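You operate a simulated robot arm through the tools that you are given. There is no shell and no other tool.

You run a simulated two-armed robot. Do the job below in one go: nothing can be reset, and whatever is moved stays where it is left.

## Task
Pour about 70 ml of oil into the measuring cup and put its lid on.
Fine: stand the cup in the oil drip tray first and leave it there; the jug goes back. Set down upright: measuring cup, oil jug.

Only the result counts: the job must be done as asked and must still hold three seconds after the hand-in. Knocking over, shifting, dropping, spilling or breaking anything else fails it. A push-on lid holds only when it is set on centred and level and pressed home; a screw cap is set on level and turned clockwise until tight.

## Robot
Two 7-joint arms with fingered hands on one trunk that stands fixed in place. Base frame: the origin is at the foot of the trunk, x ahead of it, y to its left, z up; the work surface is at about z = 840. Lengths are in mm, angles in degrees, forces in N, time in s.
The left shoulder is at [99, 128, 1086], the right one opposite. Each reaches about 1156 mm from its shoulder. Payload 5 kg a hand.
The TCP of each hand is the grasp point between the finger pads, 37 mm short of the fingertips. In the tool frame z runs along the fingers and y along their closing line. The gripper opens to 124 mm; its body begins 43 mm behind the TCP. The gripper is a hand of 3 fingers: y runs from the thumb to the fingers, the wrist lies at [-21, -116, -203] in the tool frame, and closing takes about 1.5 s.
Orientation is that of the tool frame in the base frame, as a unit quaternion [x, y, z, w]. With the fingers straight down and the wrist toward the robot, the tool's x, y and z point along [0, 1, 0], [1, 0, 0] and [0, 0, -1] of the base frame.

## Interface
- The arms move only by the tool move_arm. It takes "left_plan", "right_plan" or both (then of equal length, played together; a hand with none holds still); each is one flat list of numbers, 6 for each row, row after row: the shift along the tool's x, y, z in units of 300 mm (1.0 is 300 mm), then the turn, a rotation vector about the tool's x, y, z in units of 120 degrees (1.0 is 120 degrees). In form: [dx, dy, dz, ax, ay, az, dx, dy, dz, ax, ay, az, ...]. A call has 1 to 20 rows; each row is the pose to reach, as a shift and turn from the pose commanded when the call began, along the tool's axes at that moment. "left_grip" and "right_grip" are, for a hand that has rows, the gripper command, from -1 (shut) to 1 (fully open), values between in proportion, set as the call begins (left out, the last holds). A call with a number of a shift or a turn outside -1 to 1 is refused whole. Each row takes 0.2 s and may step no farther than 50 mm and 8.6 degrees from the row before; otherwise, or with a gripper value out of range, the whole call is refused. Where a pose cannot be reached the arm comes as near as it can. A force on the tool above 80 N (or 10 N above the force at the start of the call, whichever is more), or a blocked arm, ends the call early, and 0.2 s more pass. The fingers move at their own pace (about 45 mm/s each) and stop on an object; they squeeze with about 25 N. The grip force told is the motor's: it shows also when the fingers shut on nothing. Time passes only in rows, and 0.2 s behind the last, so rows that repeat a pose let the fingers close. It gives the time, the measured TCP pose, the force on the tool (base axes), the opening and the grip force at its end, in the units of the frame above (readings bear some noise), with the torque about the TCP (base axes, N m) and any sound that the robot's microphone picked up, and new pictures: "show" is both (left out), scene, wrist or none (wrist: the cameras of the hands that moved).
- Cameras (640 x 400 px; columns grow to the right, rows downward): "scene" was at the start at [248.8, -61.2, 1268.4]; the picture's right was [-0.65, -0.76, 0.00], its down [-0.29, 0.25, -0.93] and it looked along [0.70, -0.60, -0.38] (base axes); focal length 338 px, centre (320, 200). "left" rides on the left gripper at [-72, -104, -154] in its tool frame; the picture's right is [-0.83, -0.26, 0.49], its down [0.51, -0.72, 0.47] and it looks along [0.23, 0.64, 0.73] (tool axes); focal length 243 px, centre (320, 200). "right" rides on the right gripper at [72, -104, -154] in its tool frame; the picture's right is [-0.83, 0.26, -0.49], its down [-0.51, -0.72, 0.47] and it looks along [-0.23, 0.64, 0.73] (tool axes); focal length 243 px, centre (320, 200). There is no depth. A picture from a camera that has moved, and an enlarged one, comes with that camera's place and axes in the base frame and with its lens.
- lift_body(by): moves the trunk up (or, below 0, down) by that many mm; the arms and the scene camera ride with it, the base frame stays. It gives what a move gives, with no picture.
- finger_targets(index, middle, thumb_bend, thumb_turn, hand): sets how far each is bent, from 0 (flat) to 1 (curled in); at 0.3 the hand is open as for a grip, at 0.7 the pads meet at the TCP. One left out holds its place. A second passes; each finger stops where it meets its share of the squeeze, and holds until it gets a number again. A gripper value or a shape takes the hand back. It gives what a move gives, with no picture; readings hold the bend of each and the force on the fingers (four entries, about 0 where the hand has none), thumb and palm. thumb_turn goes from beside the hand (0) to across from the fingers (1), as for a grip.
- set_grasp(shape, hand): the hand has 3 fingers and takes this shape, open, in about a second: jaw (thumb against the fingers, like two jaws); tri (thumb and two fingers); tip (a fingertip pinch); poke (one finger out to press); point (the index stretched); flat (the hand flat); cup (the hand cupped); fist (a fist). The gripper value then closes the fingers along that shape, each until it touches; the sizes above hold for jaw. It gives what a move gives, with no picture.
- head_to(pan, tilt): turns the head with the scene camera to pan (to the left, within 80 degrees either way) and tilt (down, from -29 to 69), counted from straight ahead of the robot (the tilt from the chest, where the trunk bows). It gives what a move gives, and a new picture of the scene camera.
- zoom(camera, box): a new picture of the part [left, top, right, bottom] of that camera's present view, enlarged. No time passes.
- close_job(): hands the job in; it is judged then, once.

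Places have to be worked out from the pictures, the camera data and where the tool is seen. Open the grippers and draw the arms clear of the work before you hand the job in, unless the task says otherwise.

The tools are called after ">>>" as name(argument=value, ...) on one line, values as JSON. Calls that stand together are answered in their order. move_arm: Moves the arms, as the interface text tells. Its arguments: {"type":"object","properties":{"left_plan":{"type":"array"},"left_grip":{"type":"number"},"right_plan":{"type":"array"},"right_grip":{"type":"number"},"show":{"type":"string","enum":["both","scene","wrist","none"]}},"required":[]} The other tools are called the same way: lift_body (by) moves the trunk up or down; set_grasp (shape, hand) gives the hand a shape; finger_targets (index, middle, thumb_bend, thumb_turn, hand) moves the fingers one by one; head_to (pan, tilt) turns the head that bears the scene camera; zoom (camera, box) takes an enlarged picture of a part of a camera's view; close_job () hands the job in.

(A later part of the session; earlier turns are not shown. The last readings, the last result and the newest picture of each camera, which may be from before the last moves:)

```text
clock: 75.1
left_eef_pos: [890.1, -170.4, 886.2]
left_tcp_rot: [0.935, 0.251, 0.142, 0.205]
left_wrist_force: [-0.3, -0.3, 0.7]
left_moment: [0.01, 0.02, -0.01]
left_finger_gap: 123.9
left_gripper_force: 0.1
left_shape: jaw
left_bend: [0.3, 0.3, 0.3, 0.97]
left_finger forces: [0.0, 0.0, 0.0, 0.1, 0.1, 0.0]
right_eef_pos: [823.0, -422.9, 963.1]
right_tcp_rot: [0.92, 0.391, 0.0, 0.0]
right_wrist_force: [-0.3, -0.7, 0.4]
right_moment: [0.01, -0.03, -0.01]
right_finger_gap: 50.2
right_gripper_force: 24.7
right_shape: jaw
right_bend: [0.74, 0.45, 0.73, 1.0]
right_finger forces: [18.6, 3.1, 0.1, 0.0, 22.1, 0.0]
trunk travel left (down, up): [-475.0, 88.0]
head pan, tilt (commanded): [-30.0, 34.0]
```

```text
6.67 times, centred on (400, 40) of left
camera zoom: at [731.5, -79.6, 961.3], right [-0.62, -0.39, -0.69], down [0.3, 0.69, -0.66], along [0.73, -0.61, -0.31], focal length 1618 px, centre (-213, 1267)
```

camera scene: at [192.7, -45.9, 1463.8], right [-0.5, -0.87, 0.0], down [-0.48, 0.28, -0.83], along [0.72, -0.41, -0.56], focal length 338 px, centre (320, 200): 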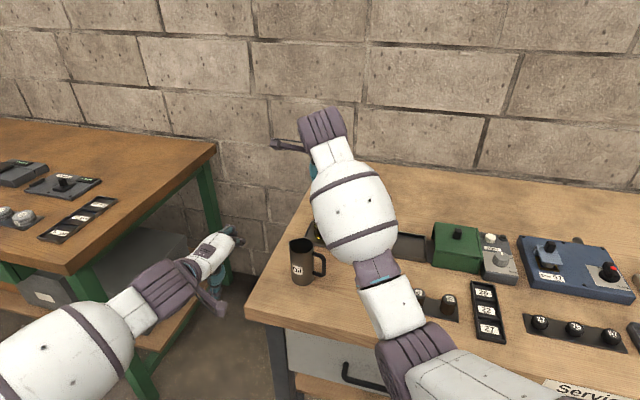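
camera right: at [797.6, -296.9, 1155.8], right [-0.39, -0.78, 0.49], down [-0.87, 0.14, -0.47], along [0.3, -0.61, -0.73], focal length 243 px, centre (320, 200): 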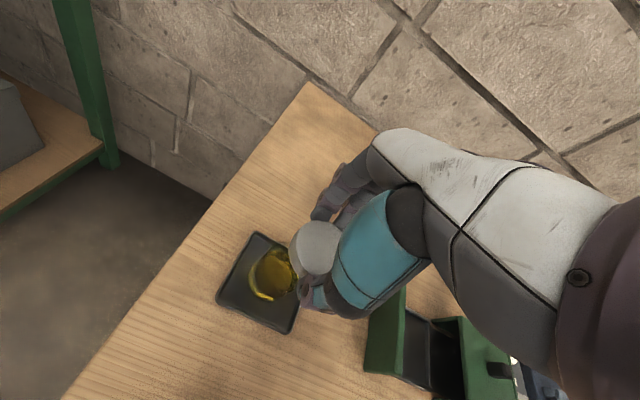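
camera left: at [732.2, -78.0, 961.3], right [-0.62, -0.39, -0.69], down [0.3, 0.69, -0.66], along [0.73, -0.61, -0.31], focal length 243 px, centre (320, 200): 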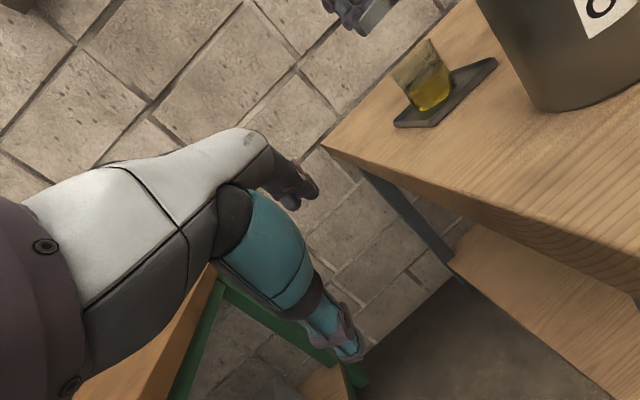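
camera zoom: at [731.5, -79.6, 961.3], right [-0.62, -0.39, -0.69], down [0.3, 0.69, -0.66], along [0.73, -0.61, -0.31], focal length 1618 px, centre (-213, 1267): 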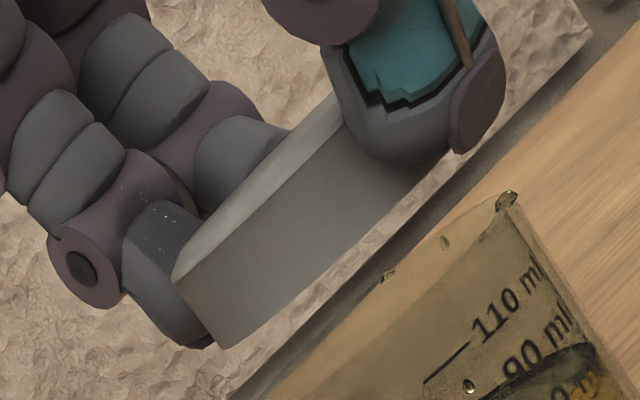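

Fitting the visible outline, the lid's centre sits at about (−4, +6) mm in the tool frame, i.e. ~5 mm off the cup axis, in agreement with the side view. I shift the hand +6.9 mm/−2.4 mm (tool x/y) and look again.

>>> move_arm(right_plan=[0.023, -0.008, 0, 0, 0, 0, 0.023, -0.008, 0, 0, 0, 0], show="none")

>>> zoom(camera="left", box=[360, 10, 450, 90])

>>> zoom(camera="right", box=[260, 190, 380, 310])

```text
clock: 75.7
left_eef_pos: [892.0, -171.6, 885.2]
left_tcp_rot: [0.935, 0.251, 0.143, 0.206]
left_wrist_force: [-0.4, -0.3, -0.1]
left_moment: [0.0, 0.02, 0.03]
left_finger_gap: 123.9
left_gripper_force: 0.0
left_shape: jaw
left_bend: [0.3, 0.3, 0.3, 0.97]
left_finger forces: [0.1, 0.1, 0.0, 0.1, 0.1, 0.1]
right_eef_pos: [826.8, -416.2, 961.8]
right_tcp_rot: [0.92, 0.391, 0.001, 0.0]
right_wrist_force: [0.5, 0.0, -0.3]
right_moment: [0.01, 0.0, 0.0]
right_finger_gap: 50.4
right_gripper_force: 25.2
right_shape: jaw
right_bend: [0.74, 0.45, 0.73, 1.0]
right_finger forces: [18.6, 3.0, 0.1, 0.1, 22.0, 0.0]
trunk travel left (down, up): [-475.0, 88.0]
head pan, tilt (commanded): [-30.0, 34.0]
```

```text
5.00 times, centred on (405, 50) of left
camera zoom: at [731.5, -79.7, 961.2], right [-0.62, -0.39, -0.69], down [0.3, 0.69, -0.66], along [0.73, -0.61, -0.31], focal length 1213 px, centre (-105, 950)
```

zoom: 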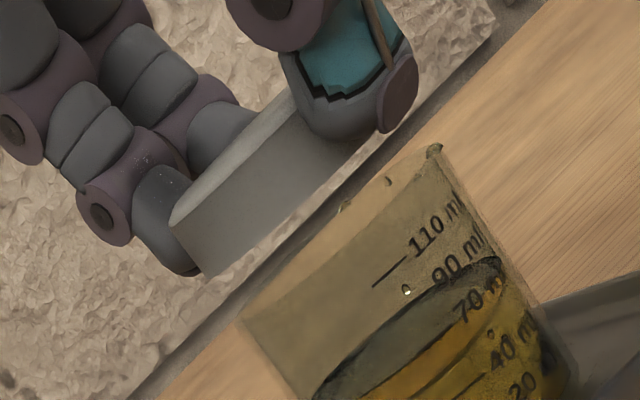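

```text
3.33 times, centred on (320, 250) of right
camera zoom: at [800.8, -290.0, 1116.8], right [-0.39, -0.78, 0.49], down [-0.87, 0.14, -0.47], along [0.3, -0.61, -0.73], focal length 809 px, centre (320, 33)
```

zoom: 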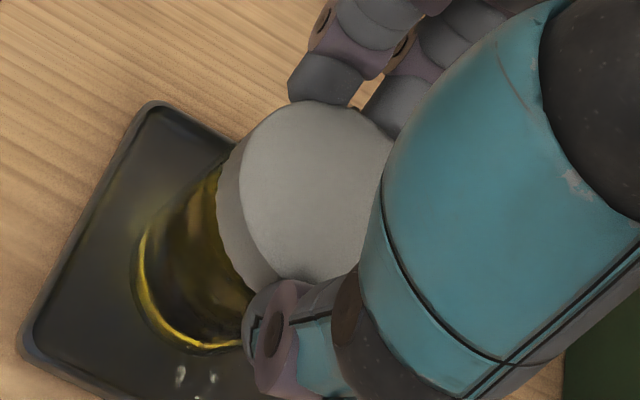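

In the side view the lid is now centred over the rim within about 1 mm; the other direction agrees within ~2 mm by my estimates. I lower 10 mm more and look again just above the rim.

>>> move_arm(right_plan=[0, 0, 0.017, 0, 0, 0, 0, 0, 0.033, 0, 0, 0, 0, 0, 0.033, 0, 0, 0], show="none")

>>> zoom(camera="left", box=[360, 10, 450, 90])

>>> zoom(camera="right", box=[260, 190, 380, 310])

>>> head_to(pan=-36, tilt=34)

```text
clock: 76.5
left_eef_pos: [890.3, -171.3, 886.4]
left_tcp_rot: [0.935, 0.251, 0.142, 0.206]
left_wrist_force: [-0.4, -0.3, 0.2]
left_moment: [0.0, -0.04, 0.02]
left_finger_gap: 123.9
left_gripper_force: 0.1
left_shape: jaw
left_bend: [0.3, 0.3, 0.3, 0.97]
left_finger forces: [0.0, 0.0, 0.0, 0.0, 0.0, 0.0]
right_eef_pos: [825.2, -415.8, 953.3]
right_tcp_rot: [0.921, 0.39, 0.0, 0.0]
right_wrist_force: [0.6, -0.5, -0.5]
right_moment: [0.01, 0.01, 0.0]
right_finger_gap: 50.4
right_gripper_force: 24.6
right_shape: jaw
right_bend: [0.74, 0.45, 0.73, 1.0]
right_finger forces: [18.6, 3.1, 0.0, 0.0, 22.0, 0.1]
trunk travel left (down, up): [-475.0, 88.0]
head pan, tilt (commanded): [-30.0, 34.0]
```

```text
5.00 times, centred on (405, 50) of left
camera zoom: at [731.6, -79.3, 961.1], right [-0.62, -0.39, -0.69], down [0.3, 0.69, -0.66], along [0.73, -0.61, -0.31], focal length 1213 px, centre (-105, 950)
```

zoom: 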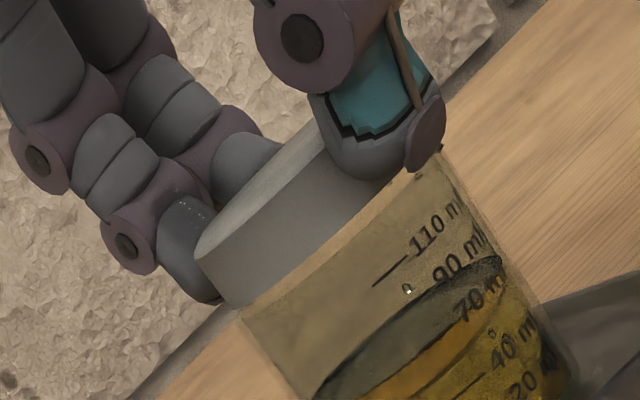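

```text
3.33 times, centred on (320, 250) of right
camera zoom: at [800.7, -290.0, 1107.0], right [-0.39, -0.78, 0.49], down [-0.87, 0.14, -0.47], along [0.3, -0.61, -0.73], focal length 809 px, centre (320, 33)
```

zoom: 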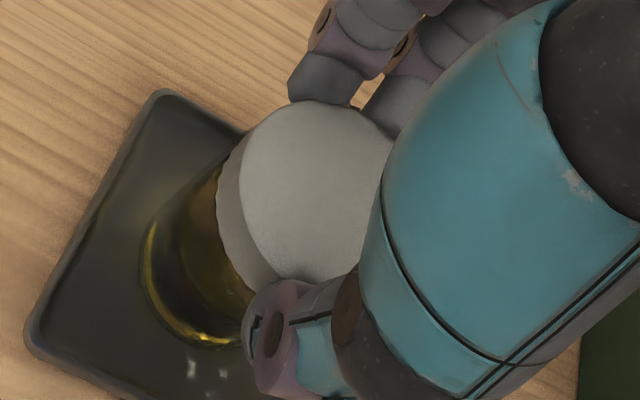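

```text
clock: 77.2
left_eef_pos: [890.8, -171.4, 886.2]
left_tcp_rot: [0.935, 0.251, 0.143, 0.205]
left_wrist_force: [0.2, 0.2, 1.0]
left_moment: [-0.01, 0.03, 0.03]
left_finger_gap: 124.2
left_gripper_force: 0.0
left_shape: jaw
left_bend: [0.3, 0.3, 0.3, 0.97]
left_finger forces: [0.0, 0.0, 0.0, 0.1, 0.0, 0.0]
right_eef_pos: [825.1, -416.0, 953.1]
right_tcp_rot: [0.921, 0.39, 0.0, 0.0]
right_wrist_force: [1.0, 0.6, -0.8]
right_moment: [0.0, 0.01, 0.01]
right_finger_gap: 50.4
right_gripper_force: 24.7
right_shape: jaw
right_bend: [0.74, 0.45, 0.73, 1.0]
right_finger forces: [18.6, 3.1, 0.1, 0.0, 22.0, 0.0]
trunk travel left (down, up): [-475.0, 88.0]
head pan, tilt (commanded): [-36.0, 34.0]
camera scene: at [188.3, -52.8, 1463.7], right [-0.59, -0.81, 0.0], down [-0.45, 0.33, -0.83], along [0.67, -0.49, -0.56], focal length 338 px, centre (320, 200)
```

scene: 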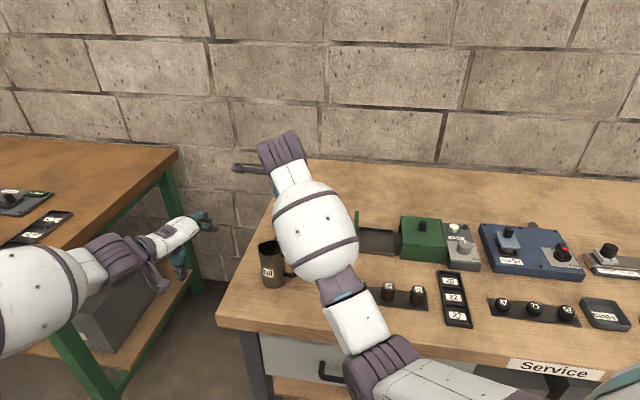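

The lid hovers ≈4 mm above the rim, aligned in the side view, and the wrist view agrees within 1–2 mm. I lower in 1.5 mm steps, watching the force.

>>> move_arm(right_plan=[0, 0, 0.005, 0, 0, 0, 0, 0, 0.01, 0, 0, 0], show="none")

>>> move_arm(right_plan=[0, 0, 0.005, 0, 0, 0, 0, 0, 0.005, 0, 0, 0], show="none")

>>> zoom(camera="left", box=[360, 10, 450, 90])

```text
clock: 77.8
left_eef_pos: [891.5, -171.5, 886.7]
left_tcp_rot: [0.935, 0.252, 0.142, 0.205]
left_wrist_force: [0.4, -1.1, 1.2]
left_moment: [-0.02, 0.01, -0.02]
left_finger_gap: 124.0
left_gripper_force: 0.0
left_shape: jaw
left_bend: [0.3, 0.3, 0.3, 0.97]
left_finger forces: [0.1, 0.0, 0.0, 0.0, 0.1, 0.0]
right_eef_pos: [824.5, -415.9, 949.7]
right_tcp_rot: [0.921, 0.391, -0.001, 0.0]
right_wrist_force: [-0.2, -0.2, 0.0]
right_moment: [-0.02, -0.04, 0.05]
right_finger_gap: 50.3
right_gripper_force: 24.9
right_shape: jaw
right_bend: [0.74, 0.45, 0.73, 1.0]
right_finger forces: [18.6, 3.0, 0.0, 0.1, 22.1, 0.0]
trunk travel left (down, up): [-475.0, 88.0]
head pan, tilt (commanded): [-36.0, 34.0]
```

```text
clock: 78.3
left_eef_pos: [889.9, -172.3, 885.9]
left_tcp_rot: [0.935, 0.251, 0.143, 0.206]
left_wrist_force: [0.2, 0.4, 0.3]
left_moment: [-0.01, -0.01, -0.02]
left_finger_gap: 124.3
left_gripper_force: 0.1
left_shape: jaw
left_bend: [0.3, 0.3, 0.3, 0.97]
left_finger forces: [0.1, 0.1, 0.0, 0.0, 0.1, 0.1]
right_eef_pos: [825.2, -414.9, 949.1]
right_tcp_rot: [0.921, 0.39, 0.001, -0.001]
right_wrist_force: [0.7, 0.8, 3.0]
right_moment: [-0.08, -0.05, -0.01]
right_finger_gap: 50.3
right_gripper_force: 25.0
right_shape: jaw
right_bend: [0.74, 0.45, 0.73, 1.0]
right_finger forces: [18.8, 3.1, 0.0, 0.0, 22.2, 0.0]
trunk travel left (down, up): [-475.0, 88.0]
head pan, tilt (commanded): [-36.0, 34.0]
```

```text
5.00 times, centred on (405, 50) of left
camera zoom: at [731.5, -79.3, 961.5], right [-0.62, -0.39, -0.69], down [0.3, 0.69, -0.66], along [0.73, -0.61, -0.31], focal length 1213 px, centre (-105, 950)
```

zoom: 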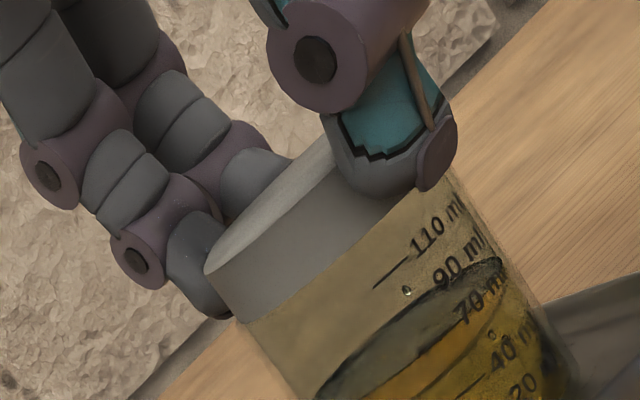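

Contact at TCP z≈949 (3 N): the lid rests on the rim, flush with the cup's wall in the side view. I press down in small steps and watch force, torque and the picture.

>>> move_arm(right_plan=[0, 0, 0.005, 0, 0, 0, 0, 0, 0.005, 0, 0, 0], show="none")

>>> move_arm(right_plan=[0, 0, 0.005, 0, 0, 0, 0, 0, 0.005, 0, 0, 0], show="none")

>>> zoom(camera="left", box=[360, 10, 450, 90])

>>> zoom(camera="right", box=[260, 190, 380, 310])

```text
clock: 79.0
left_eef_pos: [889.7, -171.2, 887.1]
left_tcp_rot: [0.934, 0.253, 0.144, 0.205]
left_wrist_force: [-0.6, 0.9, -0.6]
left_moment: [-0.06, -0.03, -0.01]
left_finger_gap: 124.1
left_gripper_force: 0.1
left_shape: jaw
left_bend: [0.3, 0.3, 0.3, 0.97]
left_finger forces: [0.1, 0.0, 0.0, 0.0, 0.0, 0.0]
right_eef_pos: [825.1, -415.2, 947.0]
right_tcp_rot: [0.92, 0.391, 0.001, 0.0]
right_wrist_force: [0.1, 0.1, 8.6]
right_moment: [-0.14, -0.2, 0.0]
right_finger_gap: 50.2
right_gripper_force: 24.9
right_shape: jaw
right_bend: [0.74, 0.45, 0.73, 1.0]
right_finger forces: [19.2, 3.3, 0.0, 0.0, 22.3, 0.0]
trunk travel left (down, up): [-475.0, 88.0]
head pan, tilt (commanded): [-36.0, 34.0]
```

```text
clock: 79.5
left_eef_pos: [889.7, -170.9, 888.2]
left_tcp_rot: [0.935, 0.251, 0.144, 0.205]
left_wrist_force: [-0.3, 0.4, -0.1]
left_moment: [0.01, 0.01, 0.02]
left_finger_gap: 123.9
left_gripper_force: 0.1
left_shape: jaw
left_bend: [0.3, 0.3, 0.3, 0.97]
left_finger forces: [0.1, 0.0, 0.1, 0.0, 0.0, 0.0]
right_eef_pos: [824.9, -414.7, 948.8]
right_tcp_rot: [0.921, 0.391, 0.001, 0.001]
right_wrist_force: [1.4, 0.1, 14.4]
right_moment: [-0.16, -0.29, 0.01]
right_finger_gap: 50.2
right_gripper_force: 25.2
right_shape: jaw
right_bend: [0.74, 0.45, 0.73, 1.0]
right_finger forces: [20.0, 3.5, 0.1, 0.0, 23.1, 0.0]
trunk travel left (down, up): [-475.0, 88.0]
head pan, tilt (commanded): [-36.0, 34.0]
```

```text
5.00 times, centred on (405, 50) of left
camera zoom: at [730.5, -78.7, 962.5], right [-0.62, -0.39, -0.69], down [0.3, 0.69, -0.66], along [0.73, -0.61, -0.31], focal length 1213 px, centre (-105, 950)
```

zoom: 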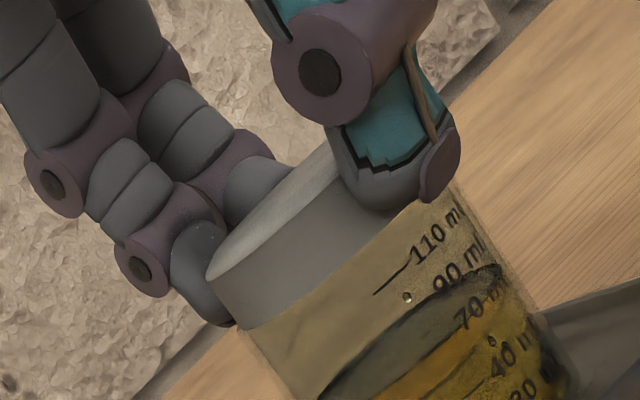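

```text
3.33 times, centred on (320, 250) of right
camera zoom: at [799.7, -289.2, 1101.6], right [-0.39, -0.78, 0.49], down [-0.87, 0.14, -0.47], along [0.3, -0.61, -0.73], focal length 809 px, centre (320, 33)
```

zoom: 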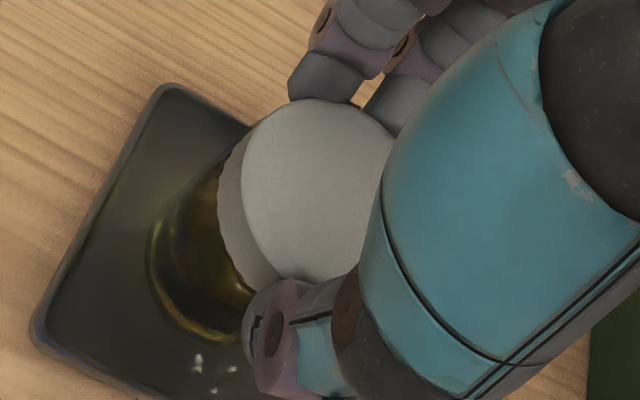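

The reaction lies ~18 mm toward +x of the lid's centre, so the lid catches on that side of the rim and should move about 1–1.5 mm that way. I ease off, shift 1.2 mm toward [0.97, −0.25] and press lightly again.

>>> move_arm(right_plan=[0, 0, -0.0083, 0, 0, 0, 0.002, 0.0035, -0.0083, 0, 0, 0, 0.002, 0.0035, -0.0083, 0, 0, 0], show="none")

>>> move_arm(right_plan=[0, 0, 0.005, 0, 0, 0, 0, 0, 0.0083, 0, 0, 0], show="none")

>>> zoom(camera="left", box=[360, 10, 450, 90])

```text
clock: 80.3
left_eef_pos: [889.7, -170.8, 885.6]
left_tcp_rot: [0.935, 0.251, 0.144, 0.207]
left_wrist_force: [0.6, -0.3, -0.7]
left_moment: [0.0, -0.01, 0.0]
left_finger_gap: 123.8
left_gripper_force: 0.0
left_shape: jaw
left_bend: [0.3, 0.3, 0.3, 0.97]
left_finger forces: [0.0, 0.0, 0.0, 0.1, 0.0, 0.0]
right_eef_pos: [825.5, -416.5, 948.5]
right_tcp_rot: [0.921, 0.39, 0.0, 0.0]
right_wrist_force: [-0.6, 0.4, 7.6]
right_moment: [-0.12, -0.1, -0.01]
right_finger_gap: 50.6
right_gripper_force: 25.0
right_shape: jaw
right_bend: [0.74, 0.45, 0.73, 1.0]
right_finger forces: [18.9, 3.3, 0.0, 0.1, 23.6, 0.1]
trunk travel left (down, up): [-475.0, 88.0]
head pan, tilt (commanded): [-36.0, 34.0]
```

```text
clock: 81.0
left_eef_pos: [890.2, -170.4, 888.1]
left_tcp_rot: [0.935, 0.251, 0.144, 0.206]
left_wrist_force: [-0.5, 0.3, -0.6]
left_moment: [0.02, 0.01, 0.02]
left_finger_gap: 123.7
left_gripper_force: 0.2
left_shape: jaw
left_bend: [0.3, 0.3, 0.3, 0.97]
left_finger forces: [0.0, 0.0, 0.1, 0.0, 0.0, 0.1]
right_eef_pos: [826.8, -415.9, 947.1]
right_tcp_rot: [0.921, 0.39, 0.002, 0.001]
right_wrist_force: [-1.9, -0.1, 16.7]
right_moment: [-0.16, -0.18, -0.02]
right_finger_gap: 50.5
right_gripper_force: 24.7
right_shape: jaw
right_bend: [0.74, 0.45, 0.73, 1.0]
right_finger forces: [19.2, 3.5, 0.1, 0.1, 24.3, 0.0]
trunk travel left (down, up): [-475.0, 88.0]
head pan, tilt (commanded): [-36.0, 34.0]
```

```text
5.00 times, centred on (405, 50) of left
camera zoom: at [730.1, -78.7, 962.9], right [-0.62, -0.39, -0.69], down [0.3, 0.69, -0.66], along [0.73, -0.61, -0.31], focal length 1213 px, centre (-105, 950)
```

zoom: 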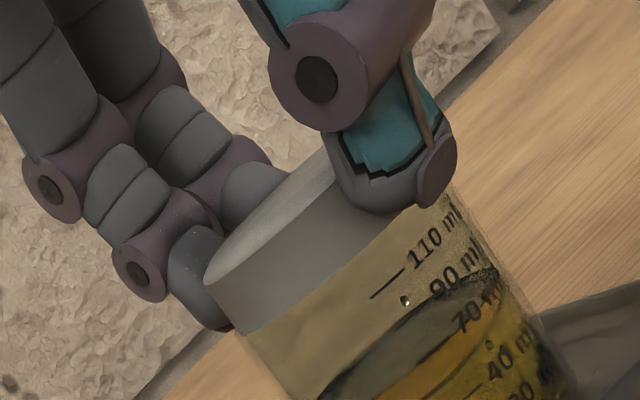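

The reaction moved from ~19 to ~10 mm off-centre, so the direction is right. I repeat: ease off, shift another 1.2 mm, press again.

>>> move_arm(right_plan=[0, 0, -0.0083, 0, 0, 0, 0.002, 0.0035, -0.0083, 0, 0, 0, 0.002, 0.0035, -0.0083, 0, 0, 0], show="none")

>>> move_arm(right_plan=[0, 0, 0.005, 0, 0, 0, 0, 0, 0.0083, 0, 0, 0], show="none")

>>> zoom(camera="left", box=[360, 10, 450, 90])

```text
clock: 81.8
left_eef_pos: [889.8, -170.4, 887.1]
left_tcp_rot: [0.935, 0.251, 0.144, 0.206]
left_wrist_force: [0.4, -0.1, 0.0]
left_moment: [-0.01, 0.02, -0.04]
left_finger_gap: 123.8
left_gripper_force: 0.0
left_shape: jaw
left_bend: [0.3, 0.3, 0.3, 0.97]
left_finger forces: [0.0, 0.0, 0.0, 0.0, 0.0, 0.0]
right_eef_pos: [827.5, -415.5, 948.6]
right_tcp_rot: [0.92, 0.391, -0.001, 0.001]
right_wrist_force: [-2.5, 0.5, 10.0]
right_moment: [-0.09, -0.04, 0.0]
right_finger_gap: 50.2
right_gripper_force: 25.1
right_shape: jaw
right_bend: [0.74, 0.45, 0.73, 1.0]
right_finger forces: [18.5, 3.4, 0.1, 0.0, 24.5, 0.0]
trunk travel left (down, up): [-475.0, 88.0]
head pan, tilt (commanded): [-36.0, 34.0]
```

```text
clock: 82.3
left_eef_pos: [890.2, -171.8, 887.4]
left_tcp_rot: [0.935, 0.251, 0.144, 0.206]
left_wrist_force: [0.4, 0.8, 0.4]
left_moment: [-0.03, 0.04, -0.01]
left_finger_gap: 123.9
left_gripper_force: 0.0
left_shape: jaw
left_bend: [0.3, 0.3, 0.3, 0.97]
left_finger forces: [0.0, 0.1, 0.0, 0.0, 0.0, 0.1]
right_eef_pos: [826.4, -414.0, 948.2]
right_tcp_rot: [0.92, 0.391, 0.002, 0.001]
right_wrist_force: [-3.3, 0.1, 14.5]
right_moment: [-0.14, -0.11, -0.05]
right_finger_gap: 50.3
right_gripper_force: 25.4
right_shape: jaw
right_bend: [0.74, 0.45, 0.73, 1.0]
right_finger forces: [18.5, 3.4, 0.1, 0.0, 25.2, 0.0]
trunk travel left (down, up): [-475.0, 88.0]
head pan, tilt (commanded): [-36.0, 34.0]
```

```text
5.00 times, centred on (405, 50) of left
camera zoom: at [730.0, -78.7, 962.8], right [-0.62, -0.39, -0.69], down [0.3, 0.69, -0.66], along [0.73, -0.61, -0.31], focal length 1213 px, centre (-105, 950)
```

zoom: 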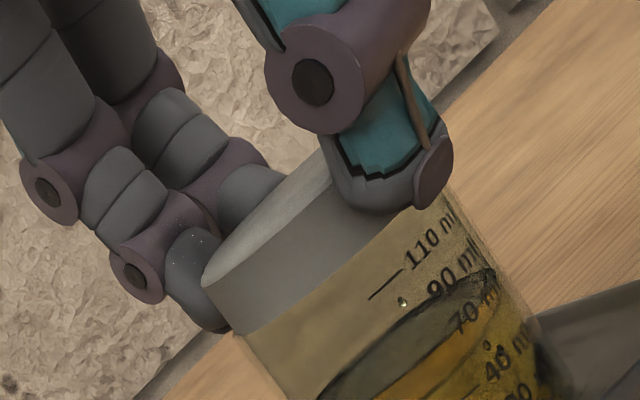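

The push still meets a firm stop at ~15 N with the lid on top of the rim. I look closely at both ends of the lid against the cup wall before going on.

>>> zoom(camera="left", box=[376, 44, 416, 84])

>>> zoom(camera="left", box=[400, 20, 450, 70])

>>> zoom(camera="right", box=[275, 200, 345, 290])

```text
10.00 times, centred on (396, 64) of left
camera zoom: at [730.0, -78.7, 962.8], right [-0.62, -0.39, -0.69], down [0.3, 0.69, -0.66], along [0.73, -0.61, -0.31], focal length 2426 px, centre (-440, 1560)
```

zoom: 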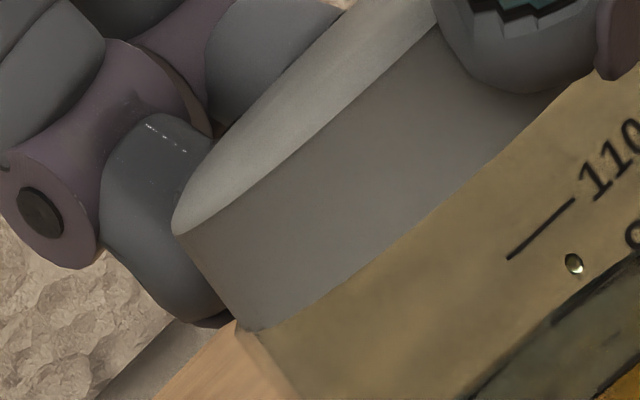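

```text
8.00 times, centred on (425, 45) of left
camera zoom: at [730.0, -78.7, 962.8], right [-0.62, -0.39, -0.69], down [0.3, 0.69, -0.66], along [0.73, -0.61, -0.31], focal length 1941 px, centre (-520, 1440)
```

zoom: 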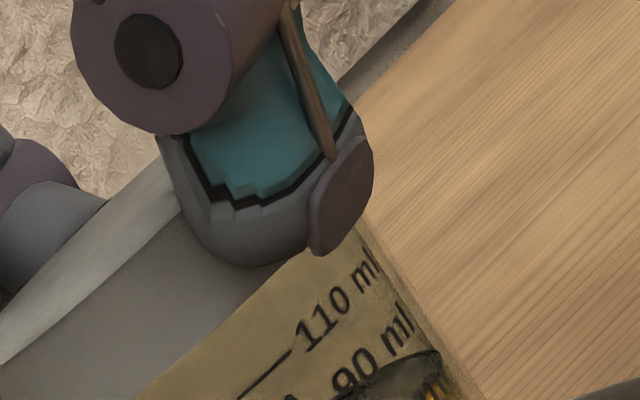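

```text
4.44 times, centred on (310, 245) of right
camera zoom: at [801.6, -289.3, 1101.6], right [-0.39, -0.78, 0.49], down [-0.87, 0.14, -0.47], along [0.3, -0.61, -0.73], focal length 1078 px, centre (364, 0)
```

zoom: 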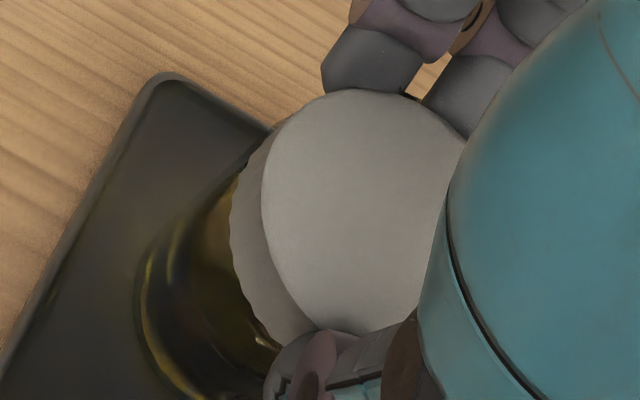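

The lid sits on the rim nearly flush all round, perhaps tilted a few degrees by the pinch of index and thumb. I ease the push to a few newtons and let go, so it can settle flat on the rim before I press it from above.

>>> move_arm(right_plan=[0, 0, -0.0075, 0, 0, 0, 0, 0, -0.0075, 0, 0, 0], show="none")

>>> zoom(camera="left", box=[360, 10, 450, 90])

```text
clock: 83.0
left_eef_pos: [890.1, -171.0, 886.1]
left_tcp_rot: [0.935, 0.251, 0.143, 0.206]
left_wrist_force: [-0.3, -0.5, -0.3]
left_moment: [0.0, 0.03, 0.03]
left_finger_gap: 124.1
left_gripper_force: 0.1
left_shape: jaw
left_bend: [0.3, 0.3, 0.3, 0.97]
left_finger forces: [0.0, 0.0, 0.0, 0.0, 0.0, 0.1]
right_eef_pos: [827.3, -415.5, 948.4]
right_tcp_rot: [0.921, 0.39, 0.001, 0.0]
right_wrist_force: [-2.4, 0.6, 10.8]
right_moment: [-0.12, -0.2, -0.04]
right_finger_gap: 50.1
right_gripper_force: 24.8
right_shape: jaw
right_bend: [0.74, 0.45, 0.73, 1.0]
right_finger forces: [19.2, 3.6, 0.0, 0.0, 24.1, 0.0]
trunk travel left (down, up): [-475.0, 88.0]
head pan, tilt (commanded): [-36.0, 34.0]
```

```text
5.00 times, centred on (405, 50) of left
camera zoom: at [730.5, -79.0, 962.0], right [-0.62, -0.39, -0.69], down [0.3, 0.69, -0.66], along [0.73, -0.61, -0.31], focal length 1213 px, centre (-105, 950)
```

zoom: 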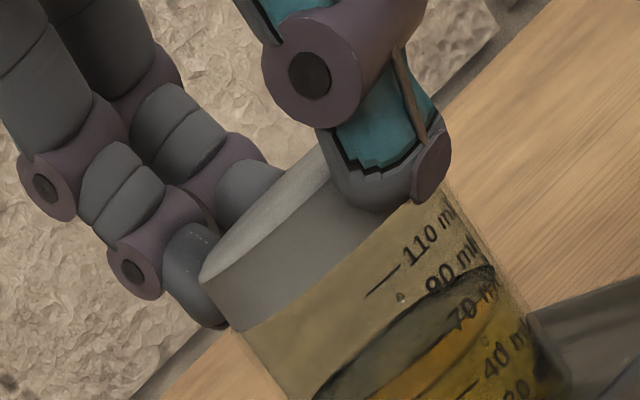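

Still 11 N; I ease another 2.5 mm and then open the hand.

>>> move_arm(right_plan=[0, 0, -0.0085, 0, 0, 0, 0, 0, -0.0085, 0, 0, 0], show="none")

>>> zoom(camera="left", box=[360, 10, 450, 90])

```text
clock: 83.5
left_eef_pos: [890.5, -170.5, 886.3]
left_tcp_rot: [0.935, 0.251, 0.142, 0.205]
left_wrist_force: [-0.3, -0.1, 0.6]
left_moment: [0.0, 0.04, 0.01]
left_finger_gap: 123.8
left_gripper_force: 0.1
left_shape: jaw
left_bend: [0.3, 0.3, 0.3, 0.97]
left_finger forces: [0.1, 0.0, 0.0, 0.0, 0.1, 0.1]
right_eef_pos: [827.9, -414.0, 949.3]
right_tcp_rot: [0.92, 0.391, -0.001, -0.001]
right_wrist_force: [-0.7, 0.1, 1.1]
right_moment: [0.01, -0.03, -0.02]
right_finger_gap: 50.1
right_gripper_force: 25.4
right_shape: jaw
right_bend: [0.74, 0.45, 0.73, 1.0]
right_finger forces: [19.1, 3.2, 0.0, 0.0, 23.1, 0.1]
trunk travel left (down, up): [-475.0, 88.0]
head pan, tilt (commanded): [-36.0, 34.0]
```

```text
5.00 times, centred on (405, 50) of left
camera zoom: at [731.3, -79.3, 961.1], right [-0.62, -0.39, -0.69], down [0.3, 0.69, -0.66], along [0.73, -0.61, -0.31], focal length 1213 px, centre (-105, 950)
```

zoom: 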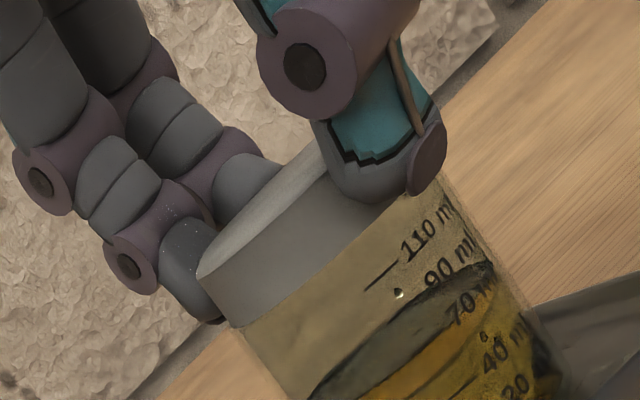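

The push is down to 1 N (the cup slid ~2 mm with the lid inside the tray, still upright). I now open the hand to let the lid settle.

>>> move_arm(right_plan=[0, 0, 0, 0, 0, 0, 0, 0, 0, 0, 0, 0, 0, 0, 0, 0, 0, 0, 0, 0, 0, 0, 0, 0, 0, 0, 0, 0, 0, 0, 0, 0, 0, 0, 0, 0], right_grip=0.35, show="none")

>>> zoom(camera="left", box=[360, 10, 450, 90])

>>> zoom(camera="right", box=[220, 170, 400, 330])

```text
clock: 85.0
left_eef_pos: [890.7, -170.7, 886.4]
left_tcp_rot: [0.935, 0.25, 0.142, 0.205]
left_wrist_force: [0.1, 0.0, -0.5]
left_moment: [0.03, 0.02, -0.02]
left_finger_gap: 123.9
left_gripper_force: 0.1
left_shape: jaw
left_bend: [0.3, 0.3, 0.3, 0.97]
left_finger forces: [0.1, 0.1, 0.1, 0.0, 0.0, 0.0]
right_eef_pos: [827.0, -414.7, 950.0]
right_tcp_rot: [0.921, 0.391, -0.001, 0.0]
right_wrist_force: [0.0, -0.4, -0.1]
right_moment: [0.01, -0.04, 0.03]
right_finger_gap: 83.3
right_gripper_force: 0.1
right_shape: jaw
right_bend: [0.27, 0.38, 0.6, 1.0]
right_finger forces: [0.0, 0.1, 0.0, 0.0, 0.0, 0.1]
trunk travel left (down, up): [-475.0, 88.0]
head pan, tilt (commanded): [-36.0, 34.0]
```

```text
5.00 times, centred on (405, 50) of left
camera zoom: at [731.6, -79.4, 961.1], right [-0.62, -0.39, -0.69], down [0.3, 0.69, -0.66], along [0.73, -0.61, -0.31], focal length 1213 px, centre (-105, 950)
```

zoom: 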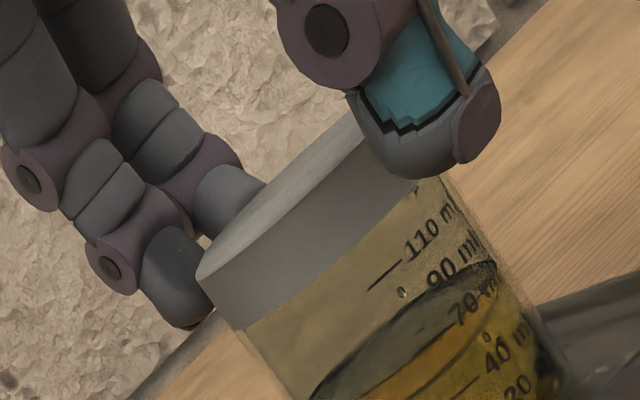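

```text
2.50 times, centred on (310, 250) of right
camera zoom: at [803.3, -289.9, 1103.6], right [-0.39, -0.78, 0.49], down [-0.87, 0.14, -0.47], along [0.3, -0.61, -0.73], focal length 606 px, centre (345, 75)
```

zoom: 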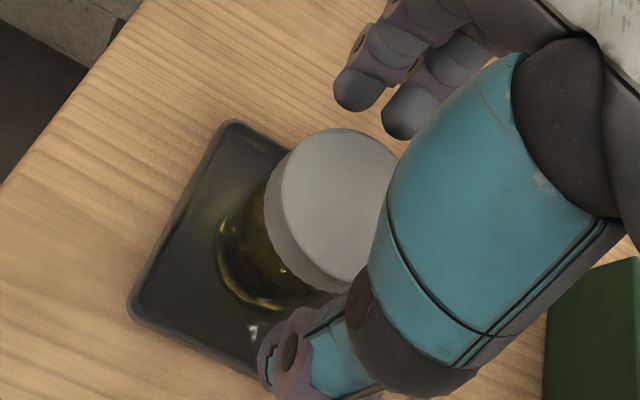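

The lid stays on the cup after release. I raise the hand straight up to see how it sits.

>>> move_arm(right_plan=[0, 0, -0.1, 0, 0, 0, 0, 0, -0.22, 0, 0, 0, 0, 0, -0.35, 0, 0, 0, 0, 0, -0.35, 0, 0, 0], show="none")

>>> zoom(camera="left", box=[360, 10, 460, 110])

>>> zoom(camera="left", box=[375, 15, 445, 85])

>>> zoom(camera="right", box=[200, 170, 400, 350])

```text
clock: 86.0
left_eef_pos: [890.0, -172.1, 885.4]
left_tcp_rot: [0.935, 0.252, 0.142, 0.205]
left_wrist_force: [-0.3, 0.2, -0.7]
left_moment: [-0.02, 0.02, 0.01]
left_finger_gap: 124.2
left_gripper_force: 0.1
left_shape: jaw
left_bend: [0.3, 0.3, 0.3, 0.97]
left_finger forces: [0.1, 0.0, 0.1, 0.0, 0.1, 0.0]
right_eef_pos: [828.2, -415.2, 1055.0]
right_tcp_rot: [0.921, 0.39, -0.001, -0.001]
right_wrist_force: [-0.1, 0.2, 0.4]
right_moment: [0.01, 0.01, -0.02]
right_finger_gap: 83.3
right_gripper_force: 0.0
right_shape: jaw
right_bend: [0.27, 0.38, 0.6, 1.0]
right_finger forces: [0.0, 0.0, 0.0, 0.1, 0.0, 0.0]
trunk travel left (down, up): [-475.0, 88.0]
head pan, tilt (commanded): [-36.0, 34.0]
```

```text
4.00 times, centred on (410, 60) of left
camera zoom: at [731.7, -79.6, 960.8], right [-0.62, -0.39, -0.69], down [0.3, 0.69, -0.66], along [0.73, -0.61, -0.31], focal length 970 px, centre (-40, 760)
```

zoom: 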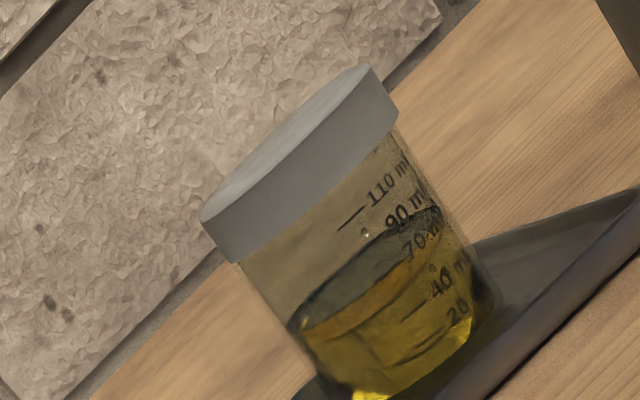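

```text
5.71 times, centred on (410, 50) of left
camera zoom: at [731.7, -79.6, 960.8], right [-0.62, -0.39, -0.69], down [0.3, 0.69, -0.66], along [0.73, -0.61, -0.31], focal length 1386 px, centre (-194, 1057)
```

zoom: 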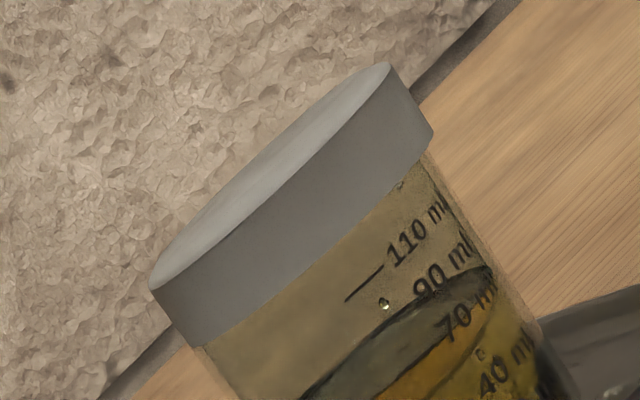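

```text
2.22 times, centred on (300, 260) of right
camera zoom: at [802.8, -290.6, 1208.8], right [-0.39, -0.78, 0.49], down [-0.87, 0.14, -0.47], along [0.3, -0.61, -0.73], focal length 539 px, centre (364, 67)
```

zoom: 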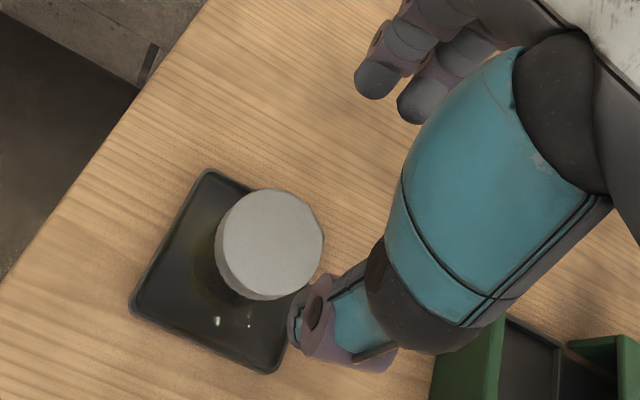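

The side view shows the lid level and evenly overhanging on the rim. I enlarge the wrist view for the other direction before pressing.

>>> zoom(camera="right", box=[250, 220, 330, 310])

>>> zoom(camera="left", box=[385, 30, 425, 70])

>>> zoom(camera="left", box=[405, 15, 445, 55])

```text
4.44 times, centred on (290, 265) of right
camera zoom: at [802.8, -290.6, 1208.8], right [-0.39, -0.78, 0.49], down [-0.87, 0.14, -0.47], along [0.3, -0.61, -0.73], focal length 1078 px, centre (453, -89)
```

zoom: 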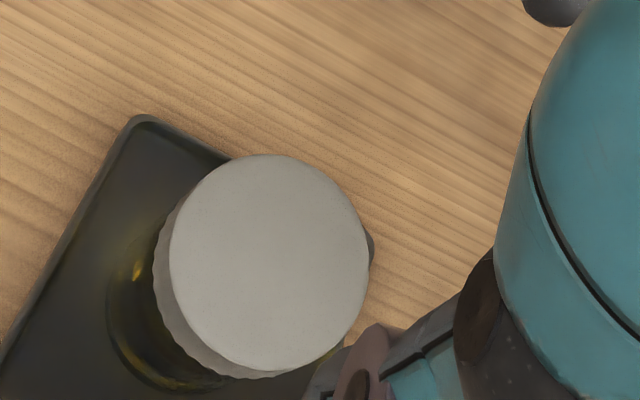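

```text
10.00 times, centred on (405, 50) of left
camera zoom: at [731.7, -79.6, 960.8], right [-0.62, -0.39, -0.69], down [0.3, 0.69, -0.66], along [0.73, -0.61, -0.31], focal length 2426 px, centre (-530, 1700)
```

zoom: 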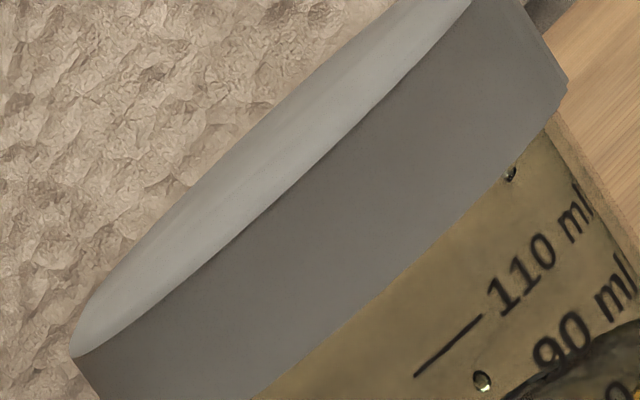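

```text
10.00 times, centred on (425, 35) of left
camera zoom: at [731.7, -79.6, 960.8], right [-0.62, -0.39, -0.69], down [0.3, 0.69, -0.66], along [0.73, -0.61, -0.31], focal length 2426 px, centre (-730, 1850)
```

zoom: 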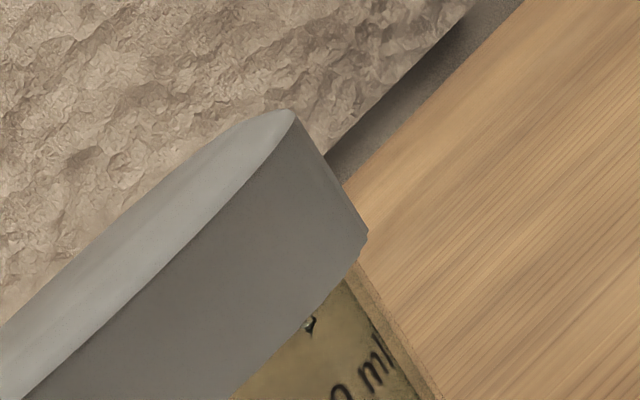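

I check the left lower end of the lid as well, to compare the overhang on both sides.

>>> zoom(camera="left", box=[372, 50, 412, 90])

>>> zoom(camera="left", box=[380, 20, 440, 80])

```text
10.00 times, centred on (392, 70) of left
camera zoom: at [731.7, -79.6, 960.8], right [-0.62, -0.39, -0.69], down [0.3, 0.69, -0.66], along [0.73, -0.61, -0.31], focal length 2426 px, centre (-400, 1500)
```

zoom: 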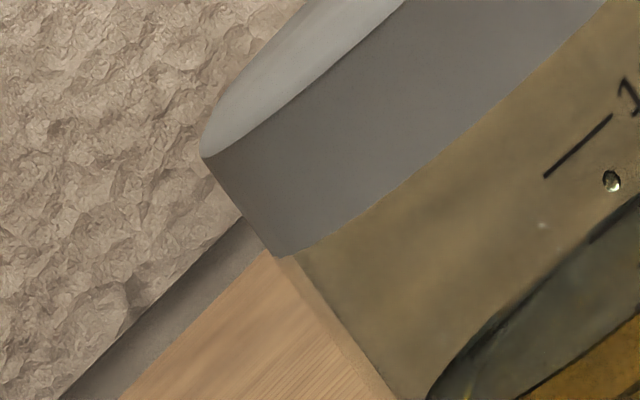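

```text
6.67 times, centred on (410, 50) of left
camera zoom: at [731.7, -79.6, 960.8], right [-0.62, -0.39, -0.69], down [0.3, 0.69, -0.66], along [0.73, -0.61, -0.31], focal length 1618 px, centre (-280, 1200)
```

zoom: 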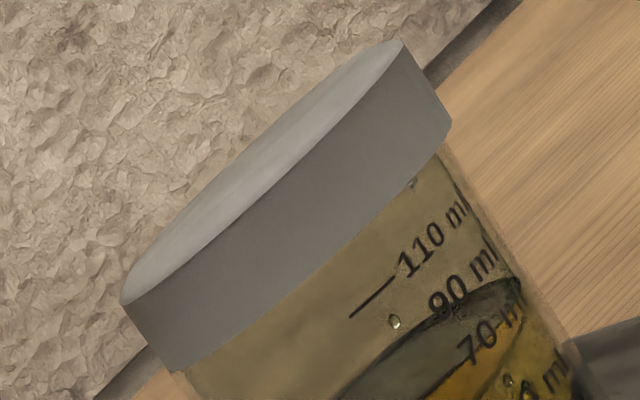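

The overhang is ≈2 mm on both sides: the lid is centred and level on the rim. I close the fingers to a blunt tip above the lid's centre to press it home.

>>> move_arm(right_plan=[-0.0107, 0.0103, 0, 0, 0, 0, -0.0107, 0.0103, 0, 0, 0, 0, -0.0107, 0.0103, 0, 0, 0, 0, -0.0107, 0.0103, 0, 0, 0, 0, -0.0107, 0.0103, 0, 0, 0, 0, -0.0107, 0.0103, 0, 0, 0, 0, -0.0107, 0.0103, 0, 0, 0, 0, -0.0107, 0.0103, 0, 0, 0, 0], right_grip=-1, show="none")

>>> zoom(camera="right", box=[200, 150, 400, 350])

>>> move_arm(right_plan=[0, 0, 0.1, 0, 0, 0, 0, 0, 0.2, 0, 0, 0, 0, 0, 0.2, 0, 0, 0], show="none")

>>> zoom(camera="left", box=[350, 0, 460, 110])

>>> zoom(camera="right", box=[200, 150, 400, 350])

```text
clock: 87.8
left_eef_pos: [891.2, -172.4, 886.2]
left_tcp_rot: [0.935, 0.251, 0.142, 0.205]
left_wrist_force: [-0.9, 0.4, 0.0]
left_moment: [0.01, 0.02, -0.01]
left_finger_gap: 123.9
left_gripper_force: 0.1
left_shape: jaw
left_bend: [0.3, 0.3, 0.3, 0.97]
left_finger forces: [0.0, 0.0, 0.0, 0.1, 0.0, 0.1]
right_eef_pos: [826.7, -419.9, 1056.3]
right_tcp_rot: [0.92, 0.391, 0.0, 0.0]
right_wrist_force: [0.6, -0.5, 0.2]
right_moment: [0.0, 0.0, 0.0]
right_finger_gap: 0.1
right_gripper_force: 25.1
right_shape: jaw
right_bend: [0.7, 0.7, 0.57, 1.0]
right_finger forces: [0.0, 0.1, 0.1, 0.0, 0.1, 0.1]
trunk travel left (down, up): [-475.0, 88.0]
head pan, tilt (commanded): [-36.0, 34.0]
```

```text
2.00 times, centred on (300, 250) of right
camera zoom: at [802.5, -294.6, 1209.4], right [-0.39, -0.78, 0.49], down [-0.87, 0.14, -0.47], along [0.3, -0.61, -0.73], focal length 485 px, centre (360, 100)
```

zoom: 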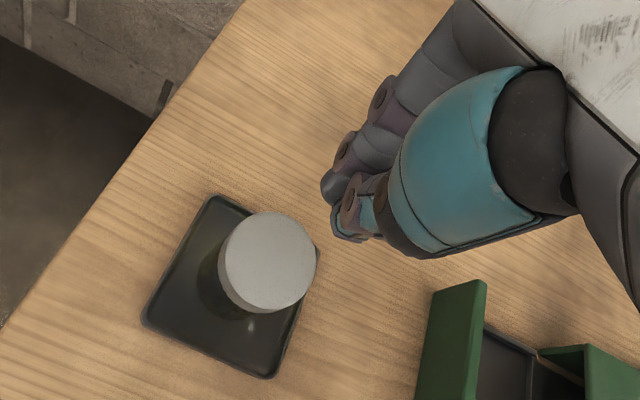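

```text
clock: 88.5
left_eef_pos: [891.9, -170.9, 886.0]
left_tcp_rot: [0.935, 0.251, 0.143, 0.205]
left_wrist_force: [0.3, -0.1, -0.1]
left_moment: [0.04, 0.03, 0.0]
left_finger_gap: 124.3
left_gripper_force: 0.1
left_shape: jaw
left_bend: [0.3, 0.3, 0.3, 0.97]
left_finger forces: [0.0, 0.0, 0.0, 0.0, 0.0, 0.1]
right_eef_pos: [825.8, -421.1, 994.8]
right_tcp_rot: [0.921, 0.391, 0.0, 0.0]
right_wrist_force: [-0.3, 0.6, -0.3]
right_moment: [-0.01, 0.02, -0.01]
right_finger_gap: 0.2
right_gripper_force: 25.4
right_shape: jaw
right_bend: [0.7, 0.7, 0.57, 1.0]
right_finger forces: [0.0, 0.0, 0.0, 0.1, 0.1, 0.1]
trunk travel left (down, up): [-475.0, 88.0]
head pan, tilt (commanded): [-36.0, 34.0]
```

```text
3.64 times, centred on (405, 55) of left
camera zoom: at [731.3, -79.3, 961.6], right [-0.62, -0.39, -0.69], down [0.3, 0.69, -0.66], along [0.73, -0.61, -0.31], focal length 882 px, centre (11, 727)
```

zoom: 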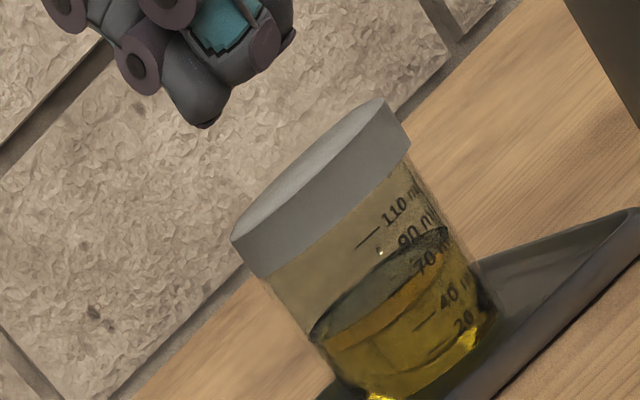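

```text
2.00 times, centred on (300, 250) of right
camera zoom: at [801.4, -294.9, 1149.3], right [-0.39, -0.78, 0.49], down [-0.87, 0.14, -0.47], along [0.3, -0.61, -0.73], focal length 485 px, centre (360, 100)
```

zoom: 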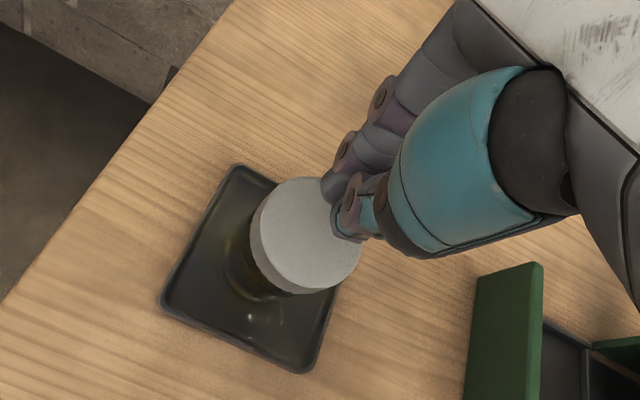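

The closed fingertips form a small tripod within ~10 mm of the hand axis. I shift 4 mm so the two fingertips straddle the lid's centre and lower to just above it.

>>> move_arm(right_plan=[0, -0.0133, 0.05, 0, 0, 0, 0, -0.0133, 0.1, 0, 0, 0, 0, -0.0133, 0.1, 0, 0, 0], show="none")

>>> zoom(camera="left", box=[350, 0, 460, 110])

>>> zoom(camera="right", box=[240, 170, 380, 310])

```text
clock: 89.3
left_eef_pos: [891.0, -171.7, 887.3]
left_tcp_rot: [0.935, 0.251, 0.143, 0.205]
left_wrist_force: [-0.5, 0.0, 0.0]
left_moment: [0.01, -0.05, 0.01]
left_finger_gap: 123.7
left_gripper_force: 0.1
left_shape: jaw
left_bend: [0.3, 0.3, 0.3, 0.97]
left_finger forces: [0.0, 0.0, 0.0, 0.0, 0.1, 0.1]
right_eef_pos: [824.3, -416.7, 966.3]
right_tcp_rot: [0.921, 0.39, 0.002, 0.001]
right_wrist_force: [-0.1, 0.8, 8.8]
right_moment: [0.09, 0.01, -0.01]
right_finger_gap: 0.0
right_gripper_force: 25.2
right_shape: jaw
right_bend: [0.7, 0.7, 0.57, 1.0]
right_finger forces: [0.0, 0.1, 0.0, 0.0, 0.1, 0.1]
trunk travel left (down, up): [-475.0, 88.0]
head pan, tilt (commanded): [-36.0, 34.0]
```

```text
3.64 times, centred on (405, 55) of left
camera zoom: at [731.1, -79.1, 962.1], right [-0.62, -0.39, -0.69], down [0.3, 0.69, -0.66], along [0.73, -0.61, -0.31], focal length 882 px, centre (11, 727)
```

zoom: 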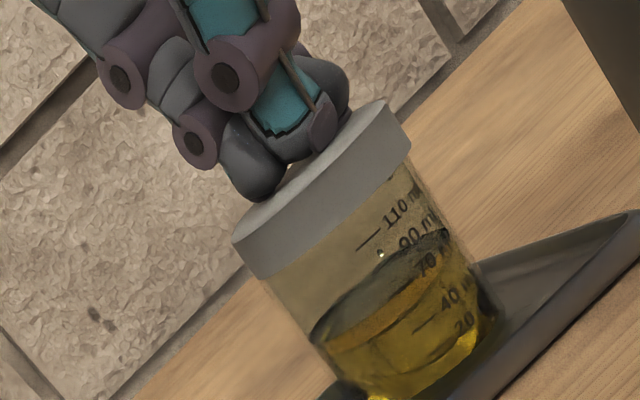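

```text
2.86 times, centred on (310, 240) of right
camera zoom: at [799.3, -291.3, 1120.9], right [-0.39, -0.78, 0.49], down [-0.87, 0.14, -0.47], along [0.3, -0.61, -0.73], focal length 693 px, centre (349, 86)
```

zoom: 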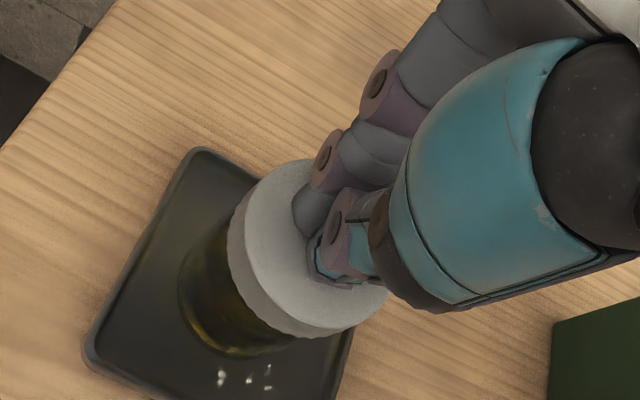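

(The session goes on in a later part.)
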